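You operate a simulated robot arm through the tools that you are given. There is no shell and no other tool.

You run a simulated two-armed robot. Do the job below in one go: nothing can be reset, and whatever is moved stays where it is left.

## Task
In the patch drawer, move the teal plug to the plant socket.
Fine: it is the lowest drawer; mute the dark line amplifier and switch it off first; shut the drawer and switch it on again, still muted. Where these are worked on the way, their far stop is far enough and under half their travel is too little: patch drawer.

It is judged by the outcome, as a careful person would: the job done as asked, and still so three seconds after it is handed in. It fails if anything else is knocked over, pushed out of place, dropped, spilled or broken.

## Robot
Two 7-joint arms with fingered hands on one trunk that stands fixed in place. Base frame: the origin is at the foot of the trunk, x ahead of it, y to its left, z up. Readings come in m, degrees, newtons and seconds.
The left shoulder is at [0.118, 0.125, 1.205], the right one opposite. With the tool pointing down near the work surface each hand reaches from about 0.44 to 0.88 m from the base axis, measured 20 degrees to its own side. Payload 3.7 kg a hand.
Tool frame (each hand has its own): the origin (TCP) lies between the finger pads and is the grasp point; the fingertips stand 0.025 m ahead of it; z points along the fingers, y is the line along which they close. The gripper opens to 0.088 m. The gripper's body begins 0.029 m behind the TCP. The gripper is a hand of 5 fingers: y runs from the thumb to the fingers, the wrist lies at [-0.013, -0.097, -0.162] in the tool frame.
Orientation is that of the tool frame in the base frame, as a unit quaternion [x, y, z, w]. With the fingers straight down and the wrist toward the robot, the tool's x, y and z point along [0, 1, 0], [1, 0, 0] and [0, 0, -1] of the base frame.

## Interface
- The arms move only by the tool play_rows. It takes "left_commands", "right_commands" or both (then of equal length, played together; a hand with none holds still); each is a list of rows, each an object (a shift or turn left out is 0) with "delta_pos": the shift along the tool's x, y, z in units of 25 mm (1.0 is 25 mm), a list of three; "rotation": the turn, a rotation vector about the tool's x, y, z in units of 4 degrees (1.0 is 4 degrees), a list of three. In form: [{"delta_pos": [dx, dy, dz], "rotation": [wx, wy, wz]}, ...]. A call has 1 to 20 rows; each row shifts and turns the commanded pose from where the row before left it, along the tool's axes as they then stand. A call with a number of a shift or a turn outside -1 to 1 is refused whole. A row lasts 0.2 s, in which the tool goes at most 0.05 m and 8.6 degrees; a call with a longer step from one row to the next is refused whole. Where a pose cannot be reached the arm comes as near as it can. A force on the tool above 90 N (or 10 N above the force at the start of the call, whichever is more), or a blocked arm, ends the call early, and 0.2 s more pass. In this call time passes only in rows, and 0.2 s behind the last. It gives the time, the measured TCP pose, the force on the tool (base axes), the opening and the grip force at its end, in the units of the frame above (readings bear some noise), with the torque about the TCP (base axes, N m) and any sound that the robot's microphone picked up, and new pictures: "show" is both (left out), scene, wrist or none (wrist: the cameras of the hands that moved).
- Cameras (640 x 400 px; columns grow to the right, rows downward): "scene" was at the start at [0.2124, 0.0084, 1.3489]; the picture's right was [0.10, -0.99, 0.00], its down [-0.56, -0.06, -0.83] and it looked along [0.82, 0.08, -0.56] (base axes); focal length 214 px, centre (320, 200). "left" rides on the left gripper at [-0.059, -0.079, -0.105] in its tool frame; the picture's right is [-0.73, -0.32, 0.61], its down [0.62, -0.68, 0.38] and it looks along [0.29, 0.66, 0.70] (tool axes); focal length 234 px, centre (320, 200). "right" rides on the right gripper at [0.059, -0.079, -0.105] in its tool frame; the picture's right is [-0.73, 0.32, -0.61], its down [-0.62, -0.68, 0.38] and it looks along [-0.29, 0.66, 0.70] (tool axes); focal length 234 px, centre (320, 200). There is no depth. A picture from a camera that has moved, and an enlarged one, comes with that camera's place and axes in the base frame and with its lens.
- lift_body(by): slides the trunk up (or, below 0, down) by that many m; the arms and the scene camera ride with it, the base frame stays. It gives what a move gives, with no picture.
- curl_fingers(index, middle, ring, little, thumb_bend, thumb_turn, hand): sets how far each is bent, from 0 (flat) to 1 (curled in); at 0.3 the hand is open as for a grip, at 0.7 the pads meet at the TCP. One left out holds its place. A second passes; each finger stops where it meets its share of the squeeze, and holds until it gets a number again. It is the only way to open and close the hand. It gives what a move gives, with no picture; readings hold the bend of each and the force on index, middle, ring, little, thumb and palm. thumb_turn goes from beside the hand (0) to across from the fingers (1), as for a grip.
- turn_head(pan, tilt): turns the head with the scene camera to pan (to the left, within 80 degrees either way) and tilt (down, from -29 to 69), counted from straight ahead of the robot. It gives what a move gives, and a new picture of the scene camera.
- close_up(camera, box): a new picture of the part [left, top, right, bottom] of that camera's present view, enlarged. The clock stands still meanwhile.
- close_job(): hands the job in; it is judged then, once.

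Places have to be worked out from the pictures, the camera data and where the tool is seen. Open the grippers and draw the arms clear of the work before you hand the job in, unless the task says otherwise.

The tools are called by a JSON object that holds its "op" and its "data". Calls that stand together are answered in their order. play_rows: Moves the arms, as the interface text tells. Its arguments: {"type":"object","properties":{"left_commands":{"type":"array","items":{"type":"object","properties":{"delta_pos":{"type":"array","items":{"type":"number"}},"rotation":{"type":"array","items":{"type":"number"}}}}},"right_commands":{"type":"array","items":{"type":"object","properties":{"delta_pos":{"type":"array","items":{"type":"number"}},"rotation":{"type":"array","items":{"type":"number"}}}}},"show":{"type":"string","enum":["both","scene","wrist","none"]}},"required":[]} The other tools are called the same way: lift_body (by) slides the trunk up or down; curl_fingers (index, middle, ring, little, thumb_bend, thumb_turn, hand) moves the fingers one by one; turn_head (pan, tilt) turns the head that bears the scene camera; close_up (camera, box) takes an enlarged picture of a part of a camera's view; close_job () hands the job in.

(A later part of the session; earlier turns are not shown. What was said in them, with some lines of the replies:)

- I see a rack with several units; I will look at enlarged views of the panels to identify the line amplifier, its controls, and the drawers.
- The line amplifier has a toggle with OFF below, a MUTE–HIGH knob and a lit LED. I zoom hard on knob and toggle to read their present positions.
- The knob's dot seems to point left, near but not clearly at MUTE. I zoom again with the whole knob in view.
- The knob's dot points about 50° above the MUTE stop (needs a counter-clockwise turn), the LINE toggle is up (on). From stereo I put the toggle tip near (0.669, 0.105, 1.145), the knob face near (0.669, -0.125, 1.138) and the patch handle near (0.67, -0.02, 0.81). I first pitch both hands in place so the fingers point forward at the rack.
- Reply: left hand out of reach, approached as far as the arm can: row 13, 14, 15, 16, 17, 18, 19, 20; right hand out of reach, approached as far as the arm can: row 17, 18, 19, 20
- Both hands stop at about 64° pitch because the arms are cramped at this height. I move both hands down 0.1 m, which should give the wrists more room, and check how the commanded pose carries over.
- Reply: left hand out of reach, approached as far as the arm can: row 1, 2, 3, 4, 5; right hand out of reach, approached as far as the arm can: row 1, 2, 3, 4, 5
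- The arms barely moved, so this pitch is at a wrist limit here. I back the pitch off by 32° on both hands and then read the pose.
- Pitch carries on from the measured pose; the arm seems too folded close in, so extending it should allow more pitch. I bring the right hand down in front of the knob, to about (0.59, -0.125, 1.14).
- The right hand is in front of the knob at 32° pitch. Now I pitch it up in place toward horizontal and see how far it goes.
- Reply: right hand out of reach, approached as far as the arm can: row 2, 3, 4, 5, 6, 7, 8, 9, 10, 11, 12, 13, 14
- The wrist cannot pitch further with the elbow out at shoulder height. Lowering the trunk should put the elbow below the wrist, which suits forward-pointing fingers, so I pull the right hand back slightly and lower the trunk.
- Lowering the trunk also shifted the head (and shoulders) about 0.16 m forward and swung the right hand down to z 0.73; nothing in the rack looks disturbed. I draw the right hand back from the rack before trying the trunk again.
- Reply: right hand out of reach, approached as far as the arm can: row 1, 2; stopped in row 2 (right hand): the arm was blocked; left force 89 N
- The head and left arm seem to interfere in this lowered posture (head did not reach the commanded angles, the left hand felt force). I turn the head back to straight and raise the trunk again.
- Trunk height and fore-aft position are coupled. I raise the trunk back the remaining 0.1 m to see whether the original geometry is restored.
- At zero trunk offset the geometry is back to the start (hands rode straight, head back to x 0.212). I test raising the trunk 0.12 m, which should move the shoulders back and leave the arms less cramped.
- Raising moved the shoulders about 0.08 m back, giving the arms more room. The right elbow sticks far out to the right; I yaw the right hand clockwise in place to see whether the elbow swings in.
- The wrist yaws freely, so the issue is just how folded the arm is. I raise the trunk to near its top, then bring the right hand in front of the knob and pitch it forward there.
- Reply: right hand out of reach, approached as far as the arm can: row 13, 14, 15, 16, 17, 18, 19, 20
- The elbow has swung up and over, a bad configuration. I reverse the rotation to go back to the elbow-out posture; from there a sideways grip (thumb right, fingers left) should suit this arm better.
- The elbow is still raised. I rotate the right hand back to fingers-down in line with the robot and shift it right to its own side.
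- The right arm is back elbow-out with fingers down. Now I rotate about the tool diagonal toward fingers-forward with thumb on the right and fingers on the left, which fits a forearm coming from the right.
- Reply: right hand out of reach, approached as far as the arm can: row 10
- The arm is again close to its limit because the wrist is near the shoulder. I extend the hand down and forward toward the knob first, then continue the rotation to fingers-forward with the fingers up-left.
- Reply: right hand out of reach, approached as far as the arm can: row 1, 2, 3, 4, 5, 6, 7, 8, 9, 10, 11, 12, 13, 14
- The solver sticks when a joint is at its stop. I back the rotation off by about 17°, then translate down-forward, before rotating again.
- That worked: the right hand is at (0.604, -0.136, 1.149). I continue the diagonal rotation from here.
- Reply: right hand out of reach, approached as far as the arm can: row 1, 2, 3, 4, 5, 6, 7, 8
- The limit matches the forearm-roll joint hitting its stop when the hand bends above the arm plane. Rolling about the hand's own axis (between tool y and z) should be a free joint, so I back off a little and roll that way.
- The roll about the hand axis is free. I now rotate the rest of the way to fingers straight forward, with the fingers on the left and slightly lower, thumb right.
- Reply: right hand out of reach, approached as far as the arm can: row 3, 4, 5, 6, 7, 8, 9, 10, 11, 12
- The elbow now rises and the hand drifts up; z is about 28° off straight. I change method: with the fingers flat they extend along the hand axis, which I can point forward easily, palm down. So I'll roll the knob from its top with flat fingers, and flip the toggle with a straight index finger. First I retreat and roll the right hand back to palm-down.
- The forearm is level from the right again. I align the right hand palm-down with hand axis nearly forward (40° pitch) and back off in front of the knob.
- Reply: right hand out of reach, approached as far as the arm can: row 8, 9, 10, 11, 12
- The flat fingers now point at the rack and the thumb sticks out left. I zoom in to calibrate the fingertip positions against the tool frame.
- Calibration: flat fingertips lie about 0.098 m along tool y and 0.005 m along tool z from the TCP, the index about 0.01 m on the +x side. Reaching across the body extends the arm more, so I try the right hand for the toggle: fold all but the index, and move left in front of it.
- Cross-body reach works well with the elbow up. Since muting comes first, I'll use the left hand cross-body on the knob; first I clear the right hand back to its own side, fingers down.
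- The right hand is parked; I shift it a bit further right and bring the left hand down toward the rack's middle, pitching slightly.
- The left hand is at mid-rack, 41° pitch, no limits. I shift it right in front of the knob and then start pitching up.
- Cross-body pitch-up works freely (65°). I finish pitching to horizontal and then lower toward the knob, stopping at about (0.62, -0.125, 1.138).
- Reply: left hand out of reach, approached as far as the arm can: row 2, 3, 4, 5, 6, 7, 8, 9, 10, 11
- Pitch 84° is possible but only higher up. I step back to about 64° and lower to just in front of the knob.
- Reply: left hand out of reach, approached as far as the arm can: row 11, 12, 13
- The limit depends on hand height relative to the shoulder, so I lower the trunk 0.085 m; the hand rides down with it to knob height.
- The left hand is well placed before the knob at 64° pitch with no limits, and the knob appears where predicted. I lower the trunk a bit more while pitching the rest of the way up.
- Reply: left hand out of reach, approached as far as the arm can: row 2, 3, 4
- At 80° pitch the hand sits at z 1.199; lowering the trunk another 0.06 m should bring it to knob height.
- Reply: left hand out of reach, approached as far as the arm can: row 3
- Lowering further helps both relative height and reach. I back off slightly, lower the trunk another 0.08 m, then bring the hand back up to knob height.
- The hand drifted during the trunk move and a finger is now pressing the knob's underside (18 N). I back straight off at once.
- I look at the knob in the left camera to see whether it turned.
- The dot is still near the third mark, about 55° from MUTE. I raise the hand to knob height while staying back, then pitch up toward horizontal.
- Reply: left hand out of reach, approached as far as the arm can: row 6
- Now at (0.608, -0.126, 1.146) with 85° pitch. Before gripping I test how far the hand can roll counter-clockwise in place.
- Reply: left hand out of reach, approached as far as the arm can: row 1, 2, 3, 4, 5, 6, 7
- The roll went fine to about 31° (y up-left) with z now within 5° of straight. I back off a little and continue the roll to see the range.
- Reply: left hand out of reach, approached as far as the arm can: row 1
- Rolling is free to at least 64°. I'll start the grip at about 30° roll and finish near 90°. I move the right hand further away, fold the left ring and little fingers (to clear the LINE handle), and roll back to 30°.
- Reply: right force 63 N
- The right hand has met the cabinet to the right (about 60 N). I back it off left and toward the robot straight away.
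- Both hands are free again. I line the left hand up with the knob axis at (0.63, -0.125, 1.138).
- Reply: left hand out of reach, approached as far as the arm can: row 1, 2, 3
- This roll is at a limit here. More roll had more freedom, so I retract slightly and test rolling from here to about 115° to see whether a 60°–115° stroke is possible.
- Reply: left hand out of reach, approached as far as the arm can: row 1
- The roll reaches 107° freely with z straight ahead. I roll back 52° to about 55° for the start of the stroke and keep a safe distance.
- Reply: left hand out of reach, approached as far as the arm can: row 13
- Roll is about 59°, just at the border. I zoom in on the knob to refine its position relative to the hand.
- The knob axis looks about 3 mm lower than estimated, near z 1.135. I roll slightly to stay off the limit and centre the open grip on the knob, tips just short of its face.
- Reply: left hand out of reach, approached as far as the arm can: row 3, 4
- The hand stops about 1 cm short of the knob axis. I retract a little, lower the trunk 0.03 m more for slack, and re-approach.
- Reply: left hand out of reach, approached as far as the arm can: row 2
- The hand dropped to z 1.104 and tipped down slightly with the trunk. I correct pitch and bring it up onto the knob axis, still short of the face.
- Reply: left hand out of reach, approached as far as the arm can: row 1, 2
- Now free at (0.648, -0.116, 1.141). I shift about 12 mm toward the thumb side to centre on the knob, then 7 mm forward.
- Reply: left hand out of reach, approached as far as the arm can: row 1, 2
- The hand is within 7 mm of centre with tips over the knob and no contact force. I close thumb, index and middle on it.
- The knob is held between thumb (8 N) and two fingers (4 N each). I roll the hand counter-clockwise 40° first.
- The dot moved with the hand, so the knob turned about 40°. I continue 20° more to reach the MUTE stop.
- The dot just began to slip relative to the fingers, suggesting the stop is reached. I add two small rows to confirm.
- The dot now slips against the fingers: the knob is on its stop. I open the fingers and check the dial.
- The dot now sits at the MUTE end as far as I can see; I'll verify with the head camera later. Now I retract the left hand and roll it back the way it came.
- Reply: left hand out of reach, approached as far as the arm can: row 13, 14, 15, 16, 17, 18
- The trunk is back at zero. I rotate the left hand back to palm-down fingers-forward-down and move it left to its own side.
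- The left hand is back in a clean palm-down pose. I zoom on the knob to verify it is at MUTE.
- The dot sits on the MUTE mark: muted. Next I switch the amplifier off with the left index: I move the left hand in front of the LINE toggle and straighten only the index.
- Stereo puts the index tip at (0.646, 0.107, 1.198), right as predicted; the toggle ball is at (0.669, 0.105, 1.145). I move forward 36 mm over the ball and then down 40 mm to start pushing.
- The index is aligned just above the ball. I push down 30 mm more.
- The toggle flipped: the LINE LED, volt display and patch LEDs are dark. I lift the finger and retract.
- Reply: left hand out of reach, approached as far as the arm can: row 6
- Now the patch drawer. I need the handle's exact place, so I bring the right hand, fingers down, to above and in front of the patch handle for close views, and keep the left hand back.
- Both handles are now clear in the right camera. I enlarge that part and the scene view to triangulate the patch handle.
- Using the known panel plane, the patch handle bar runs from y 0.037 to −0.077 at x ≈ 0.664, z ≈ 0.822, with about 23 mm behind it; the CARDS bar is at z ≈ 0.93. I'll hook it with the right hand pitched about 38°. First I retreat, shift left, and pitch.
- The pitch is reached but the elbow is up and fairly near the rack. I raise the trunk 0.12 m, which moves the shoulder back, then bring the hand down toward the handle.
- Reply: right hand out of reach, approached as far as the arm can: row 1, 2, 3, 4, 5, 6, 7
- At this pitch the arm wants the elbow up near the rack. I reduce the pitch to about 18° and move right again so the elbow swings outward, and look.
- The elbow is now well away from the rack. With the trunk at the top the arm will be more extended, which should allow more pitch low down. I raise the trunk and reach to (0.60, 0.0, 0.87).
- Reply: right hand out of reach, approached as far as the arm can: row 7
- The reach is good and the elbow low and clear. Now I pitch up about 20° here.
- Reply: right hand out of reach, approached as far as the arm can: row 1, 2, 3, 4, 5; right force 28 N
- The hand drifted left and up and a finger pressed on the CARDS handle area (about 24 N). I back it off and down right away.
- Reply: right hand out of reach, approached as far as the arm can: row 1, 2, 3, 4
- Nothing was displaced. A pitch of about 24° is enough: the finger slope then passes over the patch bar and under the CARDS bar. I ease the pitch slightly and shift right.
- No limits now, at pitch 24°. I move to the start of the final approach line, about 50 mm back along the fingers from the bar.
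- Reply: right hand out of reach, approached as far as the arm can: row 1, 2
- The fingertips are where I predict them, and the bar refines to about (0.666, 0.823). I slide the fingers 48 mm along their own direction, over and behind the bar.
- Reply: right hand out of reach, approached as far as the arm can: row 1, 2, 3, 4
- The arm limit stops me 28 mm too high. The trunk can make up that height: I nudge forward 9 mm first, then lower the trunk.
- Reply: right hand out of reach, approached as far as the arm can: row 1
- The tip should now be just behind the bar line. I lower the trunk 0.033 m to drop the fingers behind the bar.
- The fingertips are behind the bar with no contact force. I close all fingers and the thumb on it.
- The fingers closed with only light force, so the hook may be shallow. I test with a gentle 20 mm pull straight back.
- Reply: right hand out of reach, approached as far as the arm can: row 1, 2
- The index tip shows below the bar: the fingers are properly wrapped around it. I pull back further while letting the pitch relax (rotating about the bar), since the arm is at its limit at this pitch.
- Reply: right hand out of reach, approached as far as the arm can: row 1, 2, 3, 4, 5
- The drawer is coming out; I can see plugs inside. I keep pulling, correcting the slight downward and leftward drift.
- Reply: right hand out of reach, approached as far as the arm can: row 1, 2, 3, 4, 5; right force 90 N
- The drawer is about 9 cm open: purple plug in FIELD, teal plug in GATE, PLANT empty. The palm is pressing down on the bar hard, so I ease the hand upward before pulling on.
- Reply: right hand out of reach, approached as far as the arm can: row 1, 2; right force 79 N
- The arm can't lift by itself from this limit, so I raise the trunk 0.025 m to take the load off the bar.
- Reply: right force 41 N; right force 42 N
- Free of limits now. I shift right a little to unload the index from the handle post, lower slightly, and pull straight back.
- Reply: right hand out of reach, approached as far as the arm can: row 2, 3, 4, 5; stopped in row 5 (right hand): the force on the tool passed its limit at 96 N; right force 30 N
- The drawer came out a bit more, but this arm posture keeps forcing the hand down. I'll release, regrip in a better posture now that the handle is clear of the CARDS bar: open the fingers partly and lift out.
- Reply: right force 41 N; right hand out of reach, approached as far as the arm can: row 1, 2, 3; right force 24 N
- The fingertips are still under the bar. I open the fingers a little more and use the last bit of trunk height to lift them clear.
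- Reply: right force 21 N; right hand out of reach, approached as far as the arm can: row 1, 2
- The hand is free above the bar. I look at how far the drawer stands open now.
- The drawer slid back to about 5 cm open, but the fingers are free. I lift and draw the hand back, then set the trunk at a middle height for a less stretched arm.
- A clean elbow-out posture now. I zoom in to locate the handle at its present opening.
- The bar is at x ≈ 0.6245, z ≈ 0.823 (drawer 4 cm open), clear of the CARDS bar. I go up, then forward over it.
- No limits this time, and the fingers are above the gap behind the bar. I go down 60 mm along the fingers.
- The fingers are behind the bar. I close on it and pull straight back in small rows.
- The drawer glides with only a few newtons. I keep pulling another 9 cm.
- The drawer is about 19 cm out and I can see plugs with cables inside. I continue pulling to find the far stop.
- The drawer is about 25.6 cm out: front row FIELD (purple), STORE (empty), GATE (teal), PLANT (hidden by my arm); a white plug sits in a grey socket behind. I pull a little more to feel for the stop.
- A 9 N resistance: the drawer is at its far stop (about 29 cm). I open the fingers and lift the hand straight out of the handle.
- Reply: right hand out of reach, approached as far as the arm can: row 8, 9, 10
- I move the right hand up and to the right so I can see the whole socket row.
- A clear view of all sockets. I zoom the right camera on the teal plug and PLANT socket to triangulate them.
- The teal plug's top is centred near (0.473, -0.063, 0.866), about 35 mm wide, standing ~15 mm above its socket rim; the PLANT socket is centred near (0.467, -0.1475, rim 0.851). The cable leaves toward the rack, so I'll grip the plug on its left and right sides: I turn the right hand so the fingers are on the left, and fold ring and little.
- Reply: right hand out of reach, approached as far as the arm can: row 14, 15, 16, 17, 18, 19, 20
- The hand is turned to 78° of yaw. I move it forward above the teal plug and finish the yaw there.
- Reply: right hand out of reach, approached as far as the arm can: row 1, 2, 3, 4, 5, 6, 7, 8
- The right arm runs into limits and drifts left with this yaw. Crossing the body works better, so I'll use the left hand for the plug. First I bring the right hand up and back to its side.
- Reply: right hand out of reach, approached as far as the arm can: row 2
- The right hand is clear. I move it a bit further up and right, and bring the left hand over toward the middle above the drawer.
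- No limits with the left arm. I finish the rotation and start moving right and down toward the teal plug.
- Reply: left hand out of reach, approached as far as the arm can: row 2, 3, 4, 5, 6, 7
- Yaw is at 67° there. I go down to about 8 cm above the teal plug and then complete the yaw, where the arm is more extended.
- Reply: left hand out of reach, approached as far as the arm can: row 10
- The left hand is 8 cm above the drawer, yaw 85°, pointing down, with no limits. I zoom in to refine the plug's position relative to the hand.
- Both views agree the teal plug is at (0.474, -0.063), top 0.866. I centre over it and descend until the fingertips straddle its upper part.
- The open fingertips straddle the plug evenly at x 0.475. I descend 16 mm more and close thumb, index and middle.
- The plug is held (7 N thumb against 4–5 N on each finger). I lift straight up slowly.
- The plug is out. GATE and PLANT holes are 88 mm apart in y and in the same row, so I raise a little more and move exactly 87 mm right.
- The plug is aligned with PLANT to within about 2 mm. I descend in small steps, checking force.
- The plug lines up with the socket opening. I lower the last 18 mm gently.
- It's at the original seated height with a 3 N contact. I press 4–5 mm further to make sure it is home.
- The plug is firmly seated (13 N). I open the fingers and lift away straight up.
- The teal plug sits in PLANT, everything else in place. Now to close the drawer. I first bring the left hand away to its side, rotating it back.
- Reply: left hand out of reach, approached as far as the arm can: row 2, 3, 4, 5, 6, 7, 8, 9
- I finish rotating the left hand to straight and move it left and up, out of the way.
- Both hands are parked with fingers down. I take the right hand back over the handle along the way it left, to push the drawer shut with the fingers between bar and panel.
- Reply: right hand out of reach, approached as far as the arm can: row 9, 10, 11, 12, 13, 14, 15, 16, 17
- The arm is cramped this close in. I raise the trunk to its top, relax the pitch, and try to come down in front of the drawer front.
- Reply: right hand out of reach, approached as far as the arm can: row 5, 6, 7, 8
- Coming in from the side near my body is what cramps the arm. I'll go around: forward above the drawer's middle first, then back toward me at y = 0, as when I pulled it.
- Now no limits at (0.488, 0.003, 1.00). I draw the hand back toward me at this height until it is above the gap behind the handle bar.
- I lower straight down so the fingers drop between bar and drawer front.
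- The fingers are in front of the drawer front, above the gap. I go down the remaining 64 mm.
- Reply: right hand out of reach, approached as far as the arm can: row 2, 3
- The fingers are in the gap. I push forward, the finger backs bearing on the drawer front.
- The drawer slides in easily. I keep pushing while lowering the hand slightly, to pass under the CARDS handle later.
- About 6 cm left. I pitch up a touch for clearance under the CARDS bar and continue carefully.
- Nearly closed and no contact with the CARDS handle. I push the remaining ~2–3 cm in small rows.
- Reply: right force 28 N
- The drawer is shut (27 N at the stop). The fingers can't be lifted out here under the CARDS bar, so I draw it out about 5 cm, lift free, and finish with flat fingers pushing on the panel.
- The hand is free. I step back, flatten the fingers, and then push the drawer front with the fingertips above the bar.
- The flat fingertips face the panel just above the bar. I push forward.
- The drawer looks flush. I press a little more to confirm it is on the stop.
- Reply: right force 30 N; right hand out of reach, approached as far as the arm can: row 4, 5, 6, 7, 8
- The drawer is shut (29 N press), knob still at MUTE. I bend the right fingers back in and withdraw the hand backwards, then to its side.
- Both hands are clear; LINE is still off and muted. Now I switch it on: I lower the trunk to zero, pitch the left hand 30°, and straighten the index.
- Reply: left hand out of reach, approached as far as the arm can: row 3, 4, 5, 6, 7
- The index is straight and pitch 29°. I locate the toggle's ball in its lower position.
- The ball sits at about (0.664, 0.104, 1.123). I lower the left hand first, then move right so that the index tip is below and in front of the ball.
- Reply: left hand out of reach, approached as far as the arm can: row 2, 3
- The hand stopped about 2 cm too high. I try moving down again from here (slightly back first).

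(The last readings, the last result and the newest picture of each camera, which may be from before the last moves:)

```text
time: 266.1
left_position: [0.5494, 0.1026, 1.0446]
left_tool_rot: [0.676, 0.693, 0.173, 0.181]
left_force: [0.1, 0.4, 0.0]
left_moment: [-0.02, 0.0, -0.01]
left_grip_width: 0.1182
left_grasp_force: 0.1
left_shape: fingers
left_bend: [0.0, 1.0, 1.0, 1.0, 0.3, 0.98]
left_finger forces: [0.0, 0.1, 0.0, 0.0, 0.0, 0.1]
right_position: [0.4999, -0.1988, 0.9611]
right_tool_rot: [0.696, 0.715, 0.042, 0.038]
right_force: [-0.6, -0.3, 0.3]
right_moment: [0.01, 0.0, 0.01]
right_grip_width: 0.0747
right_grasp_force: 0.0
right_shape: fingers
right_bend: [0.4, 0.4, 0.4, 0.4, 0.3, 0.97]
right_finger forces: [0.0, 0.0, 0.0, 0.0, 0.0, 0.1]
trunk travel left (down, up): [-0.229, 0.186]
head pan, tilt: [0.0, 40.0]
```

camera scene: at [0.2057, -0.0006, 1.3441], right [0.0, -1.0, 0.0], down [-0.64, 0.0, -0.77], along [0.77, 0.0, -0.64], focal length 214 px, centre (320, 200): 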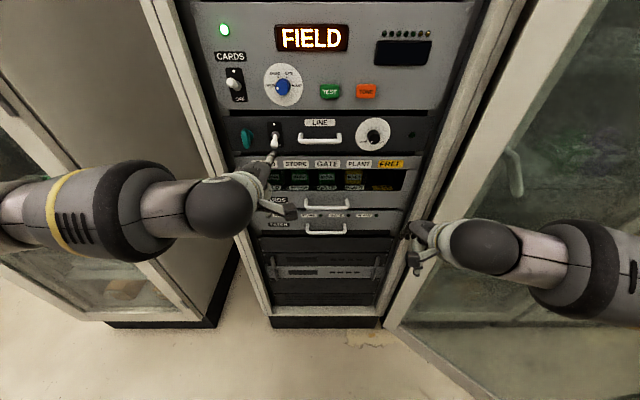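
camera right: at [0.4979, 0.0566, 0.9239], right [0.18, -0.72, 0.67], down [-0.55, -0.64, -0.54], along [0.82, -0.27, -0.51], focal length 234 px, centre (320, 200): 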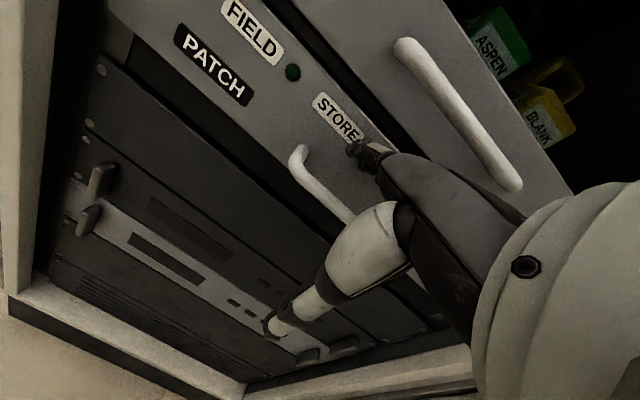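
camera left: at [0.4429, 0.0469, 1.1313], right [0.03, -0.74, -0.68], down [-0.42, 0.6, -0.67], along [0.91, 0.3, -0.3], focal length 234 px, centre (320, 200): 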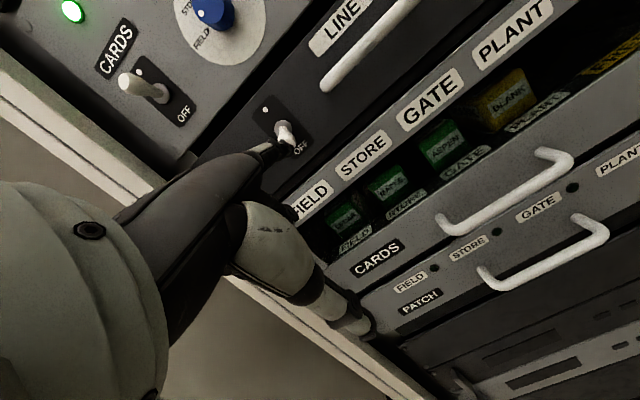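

Now low enough: the index tip is at about z 1.085. I go forward 48 mm under the ball.

{"op": "play_rows", "data": {"left_commands": [{"delta_pos": [0.1, 0.6, 0.243]}, {"delta_pos": [0.1, 0.6, 0.243]}, {"delta_pos": [0.07, 0.6, 0.243]}], "show": "scene"}}

{"op": "close_up", "data": {"camera": "scene", "box": [210, 100, 330, 190]}}

{"op": "close_up", "data": {"camera": "left", "box": [220, 70, 400, 220]}}

```text
time: 266.9
left_position: [0.5972, 0.1105, 1.0512]
left_tool_rot: [0.676, 0.693, 0.174, 0.18]
left_force: [0.3, 0.0, -0.8]
left_moment: [0.01, 0.03, -0.02]
left_grip_width: 0.1179
left_grasp_force: 0.0
left_shape: fingers
left_bend: [0.0, 1.0, 1.0, 1.0, 0.3, 0.98]
left_finger forces: [0.1, 0.0, 0.0, 0.0, 0.1, 0.0]
right_position: [0.5, -0.1999, 0.9616]
right_tool_rot: [0.697, 0.715, 0.04, 0.038]
right_force: [0.0, 0.4, -0.3]
right_moment: [0.03, 0.02, 0.0]
right_grip_width: 0.0747
right_grasp_force: 0.1
right_shape: fingers
right_bend: [0.4, 0.4, 0.4, 0.4, 0.3, 0.97]
right_finger forces: [0.0, 0.1, 0.0, 0.1, 0.1, 0.0]
trunk travel left (down, up): [-0.229, 0.186]
head pan, tilt: [0.0, 40.0]
camera scene: at [0.2056, -0.0004, 1.3441], right [0.0, -1.0, 0.0], down [-0.64, 0.0, -0.77], along [0.77, 0.0, -0.64], focal length 214 px, centre (320, 200)
```

scene: 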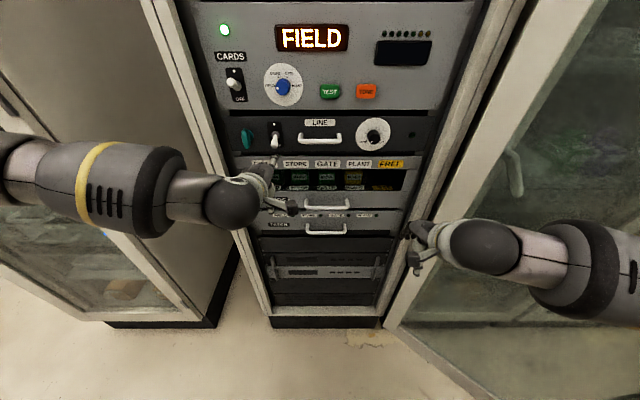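

```text
4.44 times, centred on (270, 145) of scene
camera zoom: at [0.2056, -0.0004, 1.3441], right [0.0, -1.0, 0.0], down [-0.64, 0.0, -0.77], along [0.77, 0.0, -0.64], focal length 953 px, centre (542, 444)
```

zoom: 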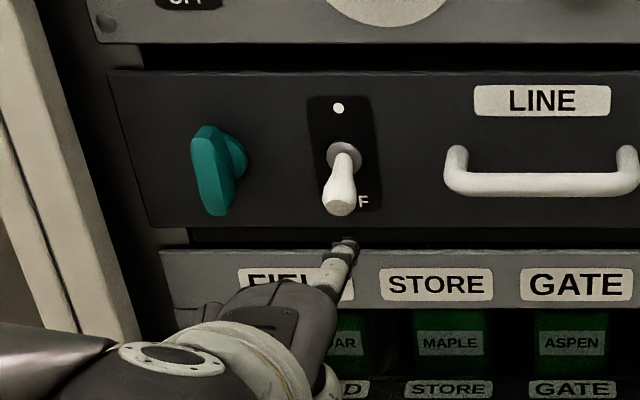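

```text
2.67 times, centred on (310, 145) of left
camera zoom: at [0.4793, 0.0508, 1.1059], right [0.03, -0.74, -0.68], down [-0.42, 0.6, -0.68], along [0.91, 0.3, -0.3], focal length 624 px, centre (347, 347)
```

zoom: 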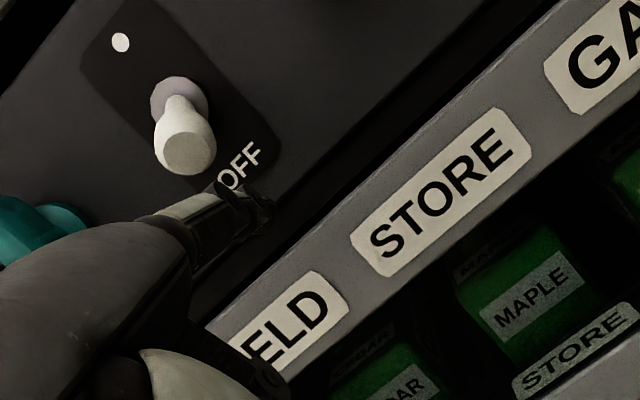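

The index is under the ball and aligned with its travel. I push up 50 mm in small rows, enough to flip the toggle.

{"op": "play_rows", "data": {"left_commands": [{"delta_pos": [0, 0.195, -0.35]}, {"delta_pos": [0, 0.195, -0.35]}, {"delta_pos": [0, 0.195, -0.35]}, {"delta_pos": [0, 0.195, -0.35]}], "show": "both"}}

{"op": "close_up", "data": {"camera": "left", "box": [220, 70, 400, 220]}}

```text
time: 267.9
left_position: [0.5985, 0.1116, 1.089]
left_tool_rot: [0.677, 0.693, 0.173, 0.18]
left_force: [-0.6, 0.3, -1.3]
left_moment: [0.02, 0.05, -0.01]
left_grip_width: 0.1159
left_grasp_force: 0.5
left_shape: fingers
left_bend: [0.01, 1.0, 1.0, 1.0, 0.3, 0.98]
left_finger forces: [1.8, 0.0, 0.0, 0.0, 0.0, 0.0]
right_position: [0.4994, -0.1993, 0.9623]
right_tool_rot: [0.697, 0.715, 0.042, 0.039]
right_force: [-1.0, -0.8, -0.6]
right_moment: [0.02, -0.01, -0.01]
right_grip_width: 0.0746
right_grasp_force: 0.1
right_shape: fingers
right_bend: [0.4, 0.4, 0.4, 0.4, 0.3, 0.97]
right_finger forces: [0.0, 0.1, 0.1, 0.0, 0.0, 0.0]
trunk travel left (down, up): [-0.229, 0.186]
head pan, tilt: [0.0, 40.0]
camera scene: at [0.2055, -0.0005, 1.3441], right [0.0, -1.0, 0.0], down [-0.64, 0.0, -0.77], along [0.77, 0.0, -0.64], focal length 214 px, centre (320, 200)
camera left: at [0.4795, 0.0517, 1.1446], right [0.03, -0.74, -0.68], down [-0.42, 0.6, -0.67], along [0.91, 0.3, -0.3], focal length 234 px, centre (320, 200)
```

scene: 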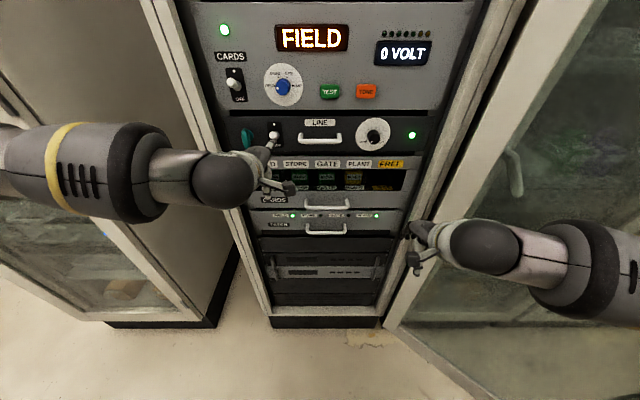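
left: 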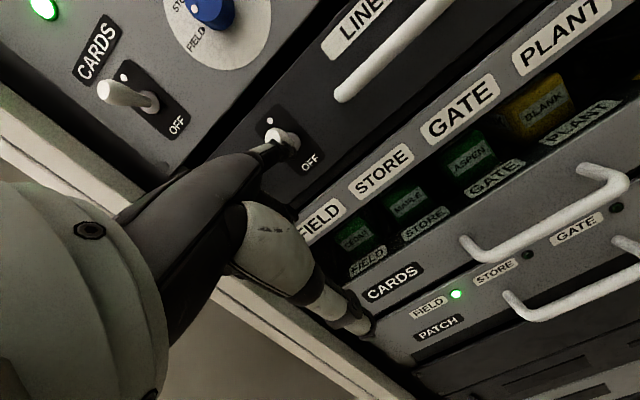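

```text
2.67 times, centred on (310, 145) of left
camera zoom: at [0.4795, 0.0517, 1.1446], right [0.03, -0.74, -0.68], down [-0.42, 0.6, -0.67], along [0.91, 0.3, -0.3], focal length 624 px, centre (347, 347)
```

zoom: 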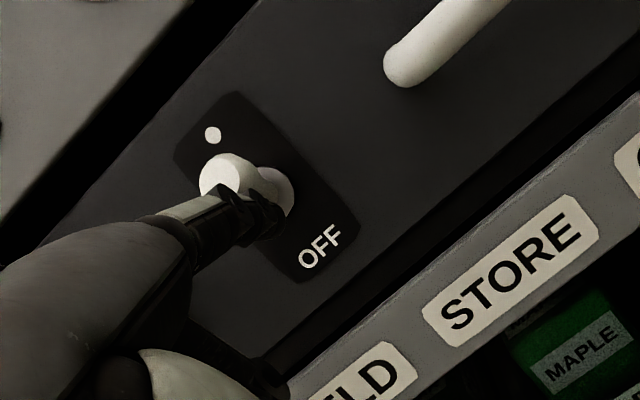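

It flipped: LINE LED on, display lit, and the patch LEDs show FIELD and PLANT. I drop the finger a little and withdraw straight back, then move to the side.

{"op": "play_rows", "data": {"left_commands": [{"delta_pos": [0, -0.23, 0.42]}, {"delta_pos": [0, -0.15, 0.3]}, {"delta_pos": [0, -0.6, -0.35]}, {"delta_pos": [0, -0.7, -0.4]}, {"delta_pos": [0, -0.6, -0.35]}, {"delta_pos": [0.6, 0, -0.4]}, {"delta_pos": [0.8, 0, -0.4]}, {"delta_pos": [0.8, 0, -0.4]}, {"delta_pos": [0.8, 0, -0.4]}, {"delta_pos": [0.8, 0, -0.4]}], "show": "both"}}

{"op": "close_up", "data": {"camera": "scene", "box": [220, 100, 440, 240]}}

```text
time: 270.1
left_position: [0.5344, 0.2048, 1.1143]
left_tool_rot: [0.677, 0.693, 0.173, 0.18]
left_force: [-0.2, 0.1, 0.2]
left_moment: [-0.01, 0.03, -0.02]
left_grip_width: 0.1179
left_grasp_force: 0.0
left_shape: fingers
left_bend: [0.0, 1.0, 1.0, 1.0, 0.3, 0.98]
left_finger forces: [0.0, 0.1, 0.0, 0.0, 0.1, 0.0]
left hand out of reach, approached as far as the arm can: row 8, 9, 10
right_position: [0.4996, -0.1992, 0.963]
right_tool_rot: [0.697, 0.715, 0.041, 0.039]
right_force: [-1.3, 0.0, 0.0]
right_moment: [-0.02, 0.02, 0.0]
right_grip_width: 0.0749
right_grasp_force: 0.2
right_shape: fingers
right_bend: [0.4, 0.4, 0.4, 0.4, 0.3, 0.97]
right_finger forces: [0.0, 0.0, 0.0, 0.0, 0.1, 0.0]
trunk travel left (down, up): [-0.229, 0.186]
head pan, tilt: [0.0, 40.0]
camera scene: at [0.2049, -0.0003, 1.3443], right [0.0, -1.0, 0.0], down [-0.64, 0.0, -0.77], along [0.77, 0.0, -0.64], focal length 214 px, centre (320, 200)
camera left: at [0.4165, 0.1443, 1.1689], right [0.03, -0.74, -0.68], down [-0.42, 0.61, -0.67], along [0.91, 0.3, -0.3], focal length 234 px, centre (320, 200)
```

scene: 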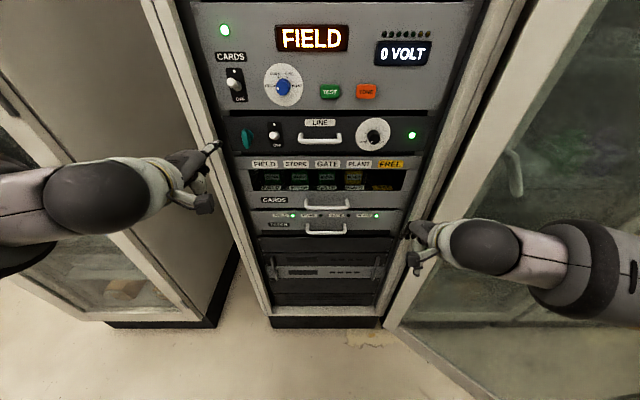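
left: 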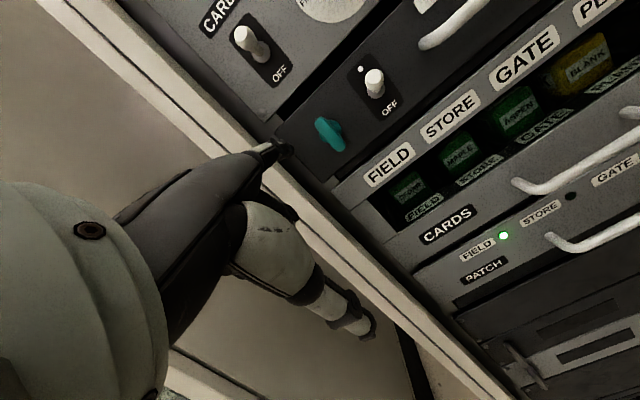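

```text
2.86 times, centred on (330, 170) of scene
camera zoom: at [0.2049, -0.0003, 1.3443], right [0.0, -1.0, 0.0], down [-0.64, 0.0, -0.77], along [0.77, 0.0, -0.64], focal length 613 px, centre (291, 286)
```

zoom: 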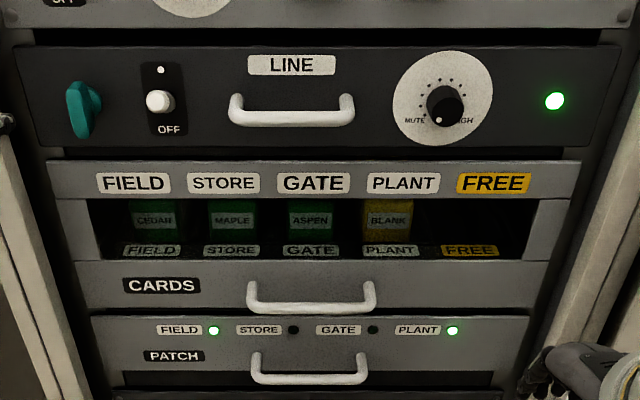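

Everything reads right: LINE on, drawer shut, FIELD and PLANT lit. I open both hands fully, draw them back, and check the knob and drawer one last time.

{"op": "curl_fingers", "data": {"hand": "left", "index": 0.3, "middle": 0.3, "ring": 0.3, "little": 0.3, "thumb_bend": 0.3}}

{"op": "curl_fingers", "data": {"hand": "right", "index": 0.3, "middle": 0.3, "ring": 0.3, "little": 0.3, "thumb_bend": 0.3}}

{"op": "play_rows", "data": {"left_commands": [{"rotation": [1, 0, 0]}, {"rotation": [1, 0, 0]}, {"rotation": [1, 0, 0], "delta_pos": [0.2, -0.3, -0.3]}, {"rotation": [1, 0, 0], "delta_pos": [0.2, -0.3, -0.3]}, {"delta_pos": [0.2, -0.3, -0.4]}, {"delta_pos": [0.2, -0.3, -0.4]}], "right_commands": [{"delta_pos": [-0.2, -0.2, -0.6]}, {"delta_pos": [-0.2, -0.2, -0.6]}, {"delta_pos": [-0.2, -0.2, -0.6]}, {"delta_pos": [-0.2, 0, -0.6]}, {"delta_pos": [0, 0, -0.6]}, {"delta_pos": [0, 0, -0.6]}], "show": "scene"}}

{"op": "close_up", "data": {"camera": "scene", "box": [350, 110, 398, 150]}}

{"op": "close_up", "data": {"camera": "scene", "box": [240, 180, 410, 260]}}

```text
time: 271.1
left_position: [0.5354, 0.2037, 1.1138]
left_tool_rot: [0.677, 0.693, 0.173, 0.18]
left_force: [0.5, -0.7, -0.6]
left_moment: [-0.03, 0.04, 0.0]
left_grip_width: 0.0843
left_grasp_force: 0.1
left_shape: fingers
left_bend: [0.3, 0.3, 0.3, 0.3, 0.3, 0.98]
left_finger forces: [0.0, 0.0, 0.0, 0.0, 0.0, 0.0]
right_position: [0.4998, -0.1997, 0.9622]
right_tool_rot: [0.697, 0.715, 0.042, 0.038]
right_force: [0.0, 0.2, -0.5]
right_moment: [0.01, 0.02, -0.01]
right_grip_width: 0.0746
right_grasp_force: 0.0
right_shape: fingers
right_bend: [0.4, 0.4, 0.4, 0.4, 0.3, 0.97]
right_finger forces: [0.0, 0.1, 0.0, 0.0, 0.0, 0.1]
trunk travel left (down, up): [-0.229, 0.186]
head pan, tilt: [0.0, 40.0]
```

```text
time: 272.1
left_position: [0.5347, 0.2053, 1.1145]
left_tool_rot: [0.675, 0.694, 0.174, 0.18]
left_force: [-0.3, -0.2, 0.0]
left_moment: [-0.02, 0.02, -0.02]
left_grip_width: 0.0847
left_grasp_force: 0.0
left_shape: fingers
left_bend: [0.3, 0.3, 0.3, 0.3, 0.3, 0.98]
left_finger forces: [0.0, 0.0, 0.0, 0.1, 0.1, 0.0]
right_position: [0.4986, -0.2007, 0.9623]
right_tool_rot: [0.697, 0.715, 0.041, 0.039]
right_force: [-0.2, 0.0, -0.6]
right_moment: [0.01, 0.0, 0.01]
right_grip_width: 0.0846
right_grasp_force: 0.0
right_shape: fingers
right_bend: [0.3, 0.3, 0.3, 0.3, 0.3, 0.97]
right_finger forces: [0.0, 0.0, 0.0, 0.0, 0.0, 0.0]
trunk travel left (down, up): [-0.229, 0.186]
head pan, tilt: [0.0, 40.0]
```

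```text
time: 273.5
left_position: [0.4951, 0.2243, 1.1397]
left_tool_rot: [0.695, 0.71, 0.076, 0.084]
left_force: [-0.6, -0.5, -0.2]
left_moment: [-0.05, -0.01, -0.01]
left_grip_width: 0.0847
left_grasp_force: 0.0
left_shape: fingers
left_bend: [0.3, 0.3, 0.3, 0.3, 0.3, 0.98]
left_finger forces: [0.0, 0.0, 0.0, 0.0, 0.1, 0.1]
right_position: [0.4811, -0.2216, 1.049]
right_tool_rot: [0.697, 0.715, 0.04, 0.038]
right_force: [-0.3, 0.4, -0.8]
right_moment: [-0.02, 0.01, 0.0]
right_grip_width: 0.0851
right_grasp_force: 0.1
right_shape: fingers
right_bend: [0.3, 0.3, 0.3, 0.3, 0.3, 0.97]
right_finger forces: [0.0, 0.0, 0.0, 0.0, 0.1, 0.0]
right hand out of reach, approached as far as the arm can: row 5
trunk travel left (down, up): [-0.229, 0.186]
head pan, tilt: [0.0, 40.0]
camera scene: at [0.2052, -0.0005, 1.3442], right [0.0, -1.0, 0.0], down [-0.64, 0.0, -0.77], along [0.77, 0.0, -0.64], focal length 214 px, centre (320, 200)
```

scene: 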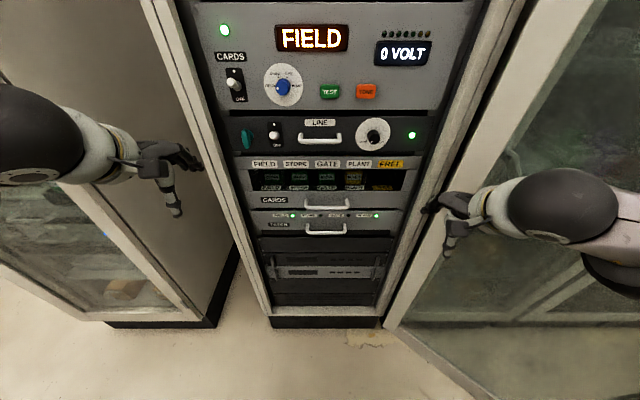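

```text
10.00 times, centred on (374, 130) of scene
camera zoom: at [0.2052, -0.0005, 1.3442], right [0.0, -1.0, 0.0], down [-0.64, 0.0, -0.77], along [0.77, 0.0, -0.64], focal length 2145 px, centre (-220, 900)
```

zoom: 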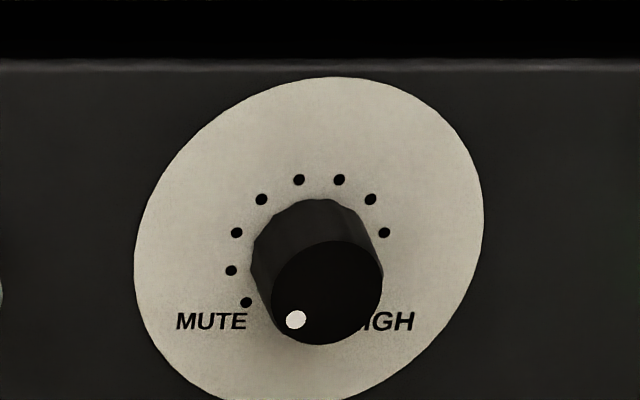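

```text
3.76 times, centred on (325, 220) of scene
camera zoom: at [0.2052, -0.0005, 1.3442], right [0.0, -1.0, 0.0], down [-0.64, 0.0, -0.77], along [0.77, 0.0, -0.64], focal length 807 px, centre (301, 125)
```

zoom: 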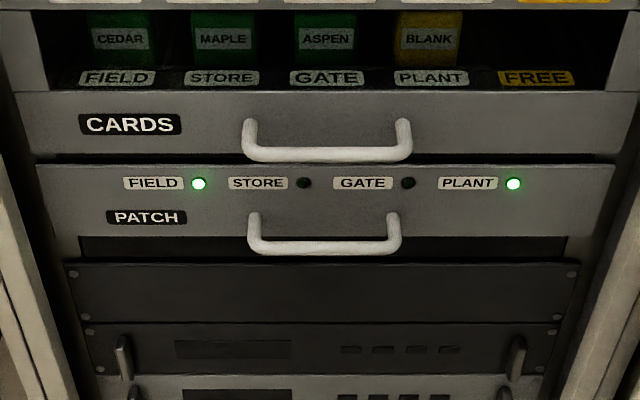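

The patch drawer looks exactly as it did when closed at the start. The knob's dot is at MUTE, LINE is on, and FIELD and PLANT are lit. Both hands are open and clear of the rack, so I hand in the job.

{"op": "close_job", "data": {}}

```text
The job is handed in.
```

The teal plug is now in the PLANT socket of the patch drawer, and the job is handed in.

- **Before opening:** I turned the dark line amplifier's knob to its MUTE stop and switched the amplifier off.
- **Drawer:** I pulled it out to its far stop, moved the teal plug from GATE to PLANT and pressed it home. I then pushed the drawer shut to its stop.
- **After closing:** I switched the amplifier on again with the knob still at MUTE. Its light is on, and the patch lights show FIELD and PLANT.

My hands brushed three things along the way:

- **Glass cabinet on the right:** the right hand pressed it with roughly 60 N.
- **Handle of the CARDS drawer:** a finger pressed on or near it.
- **Mute knob:** a finger pushed the underside before I had gripped it.

Nothing looked moved or damaged in the pictures afterwards. Both hands are open and clear of the rack.
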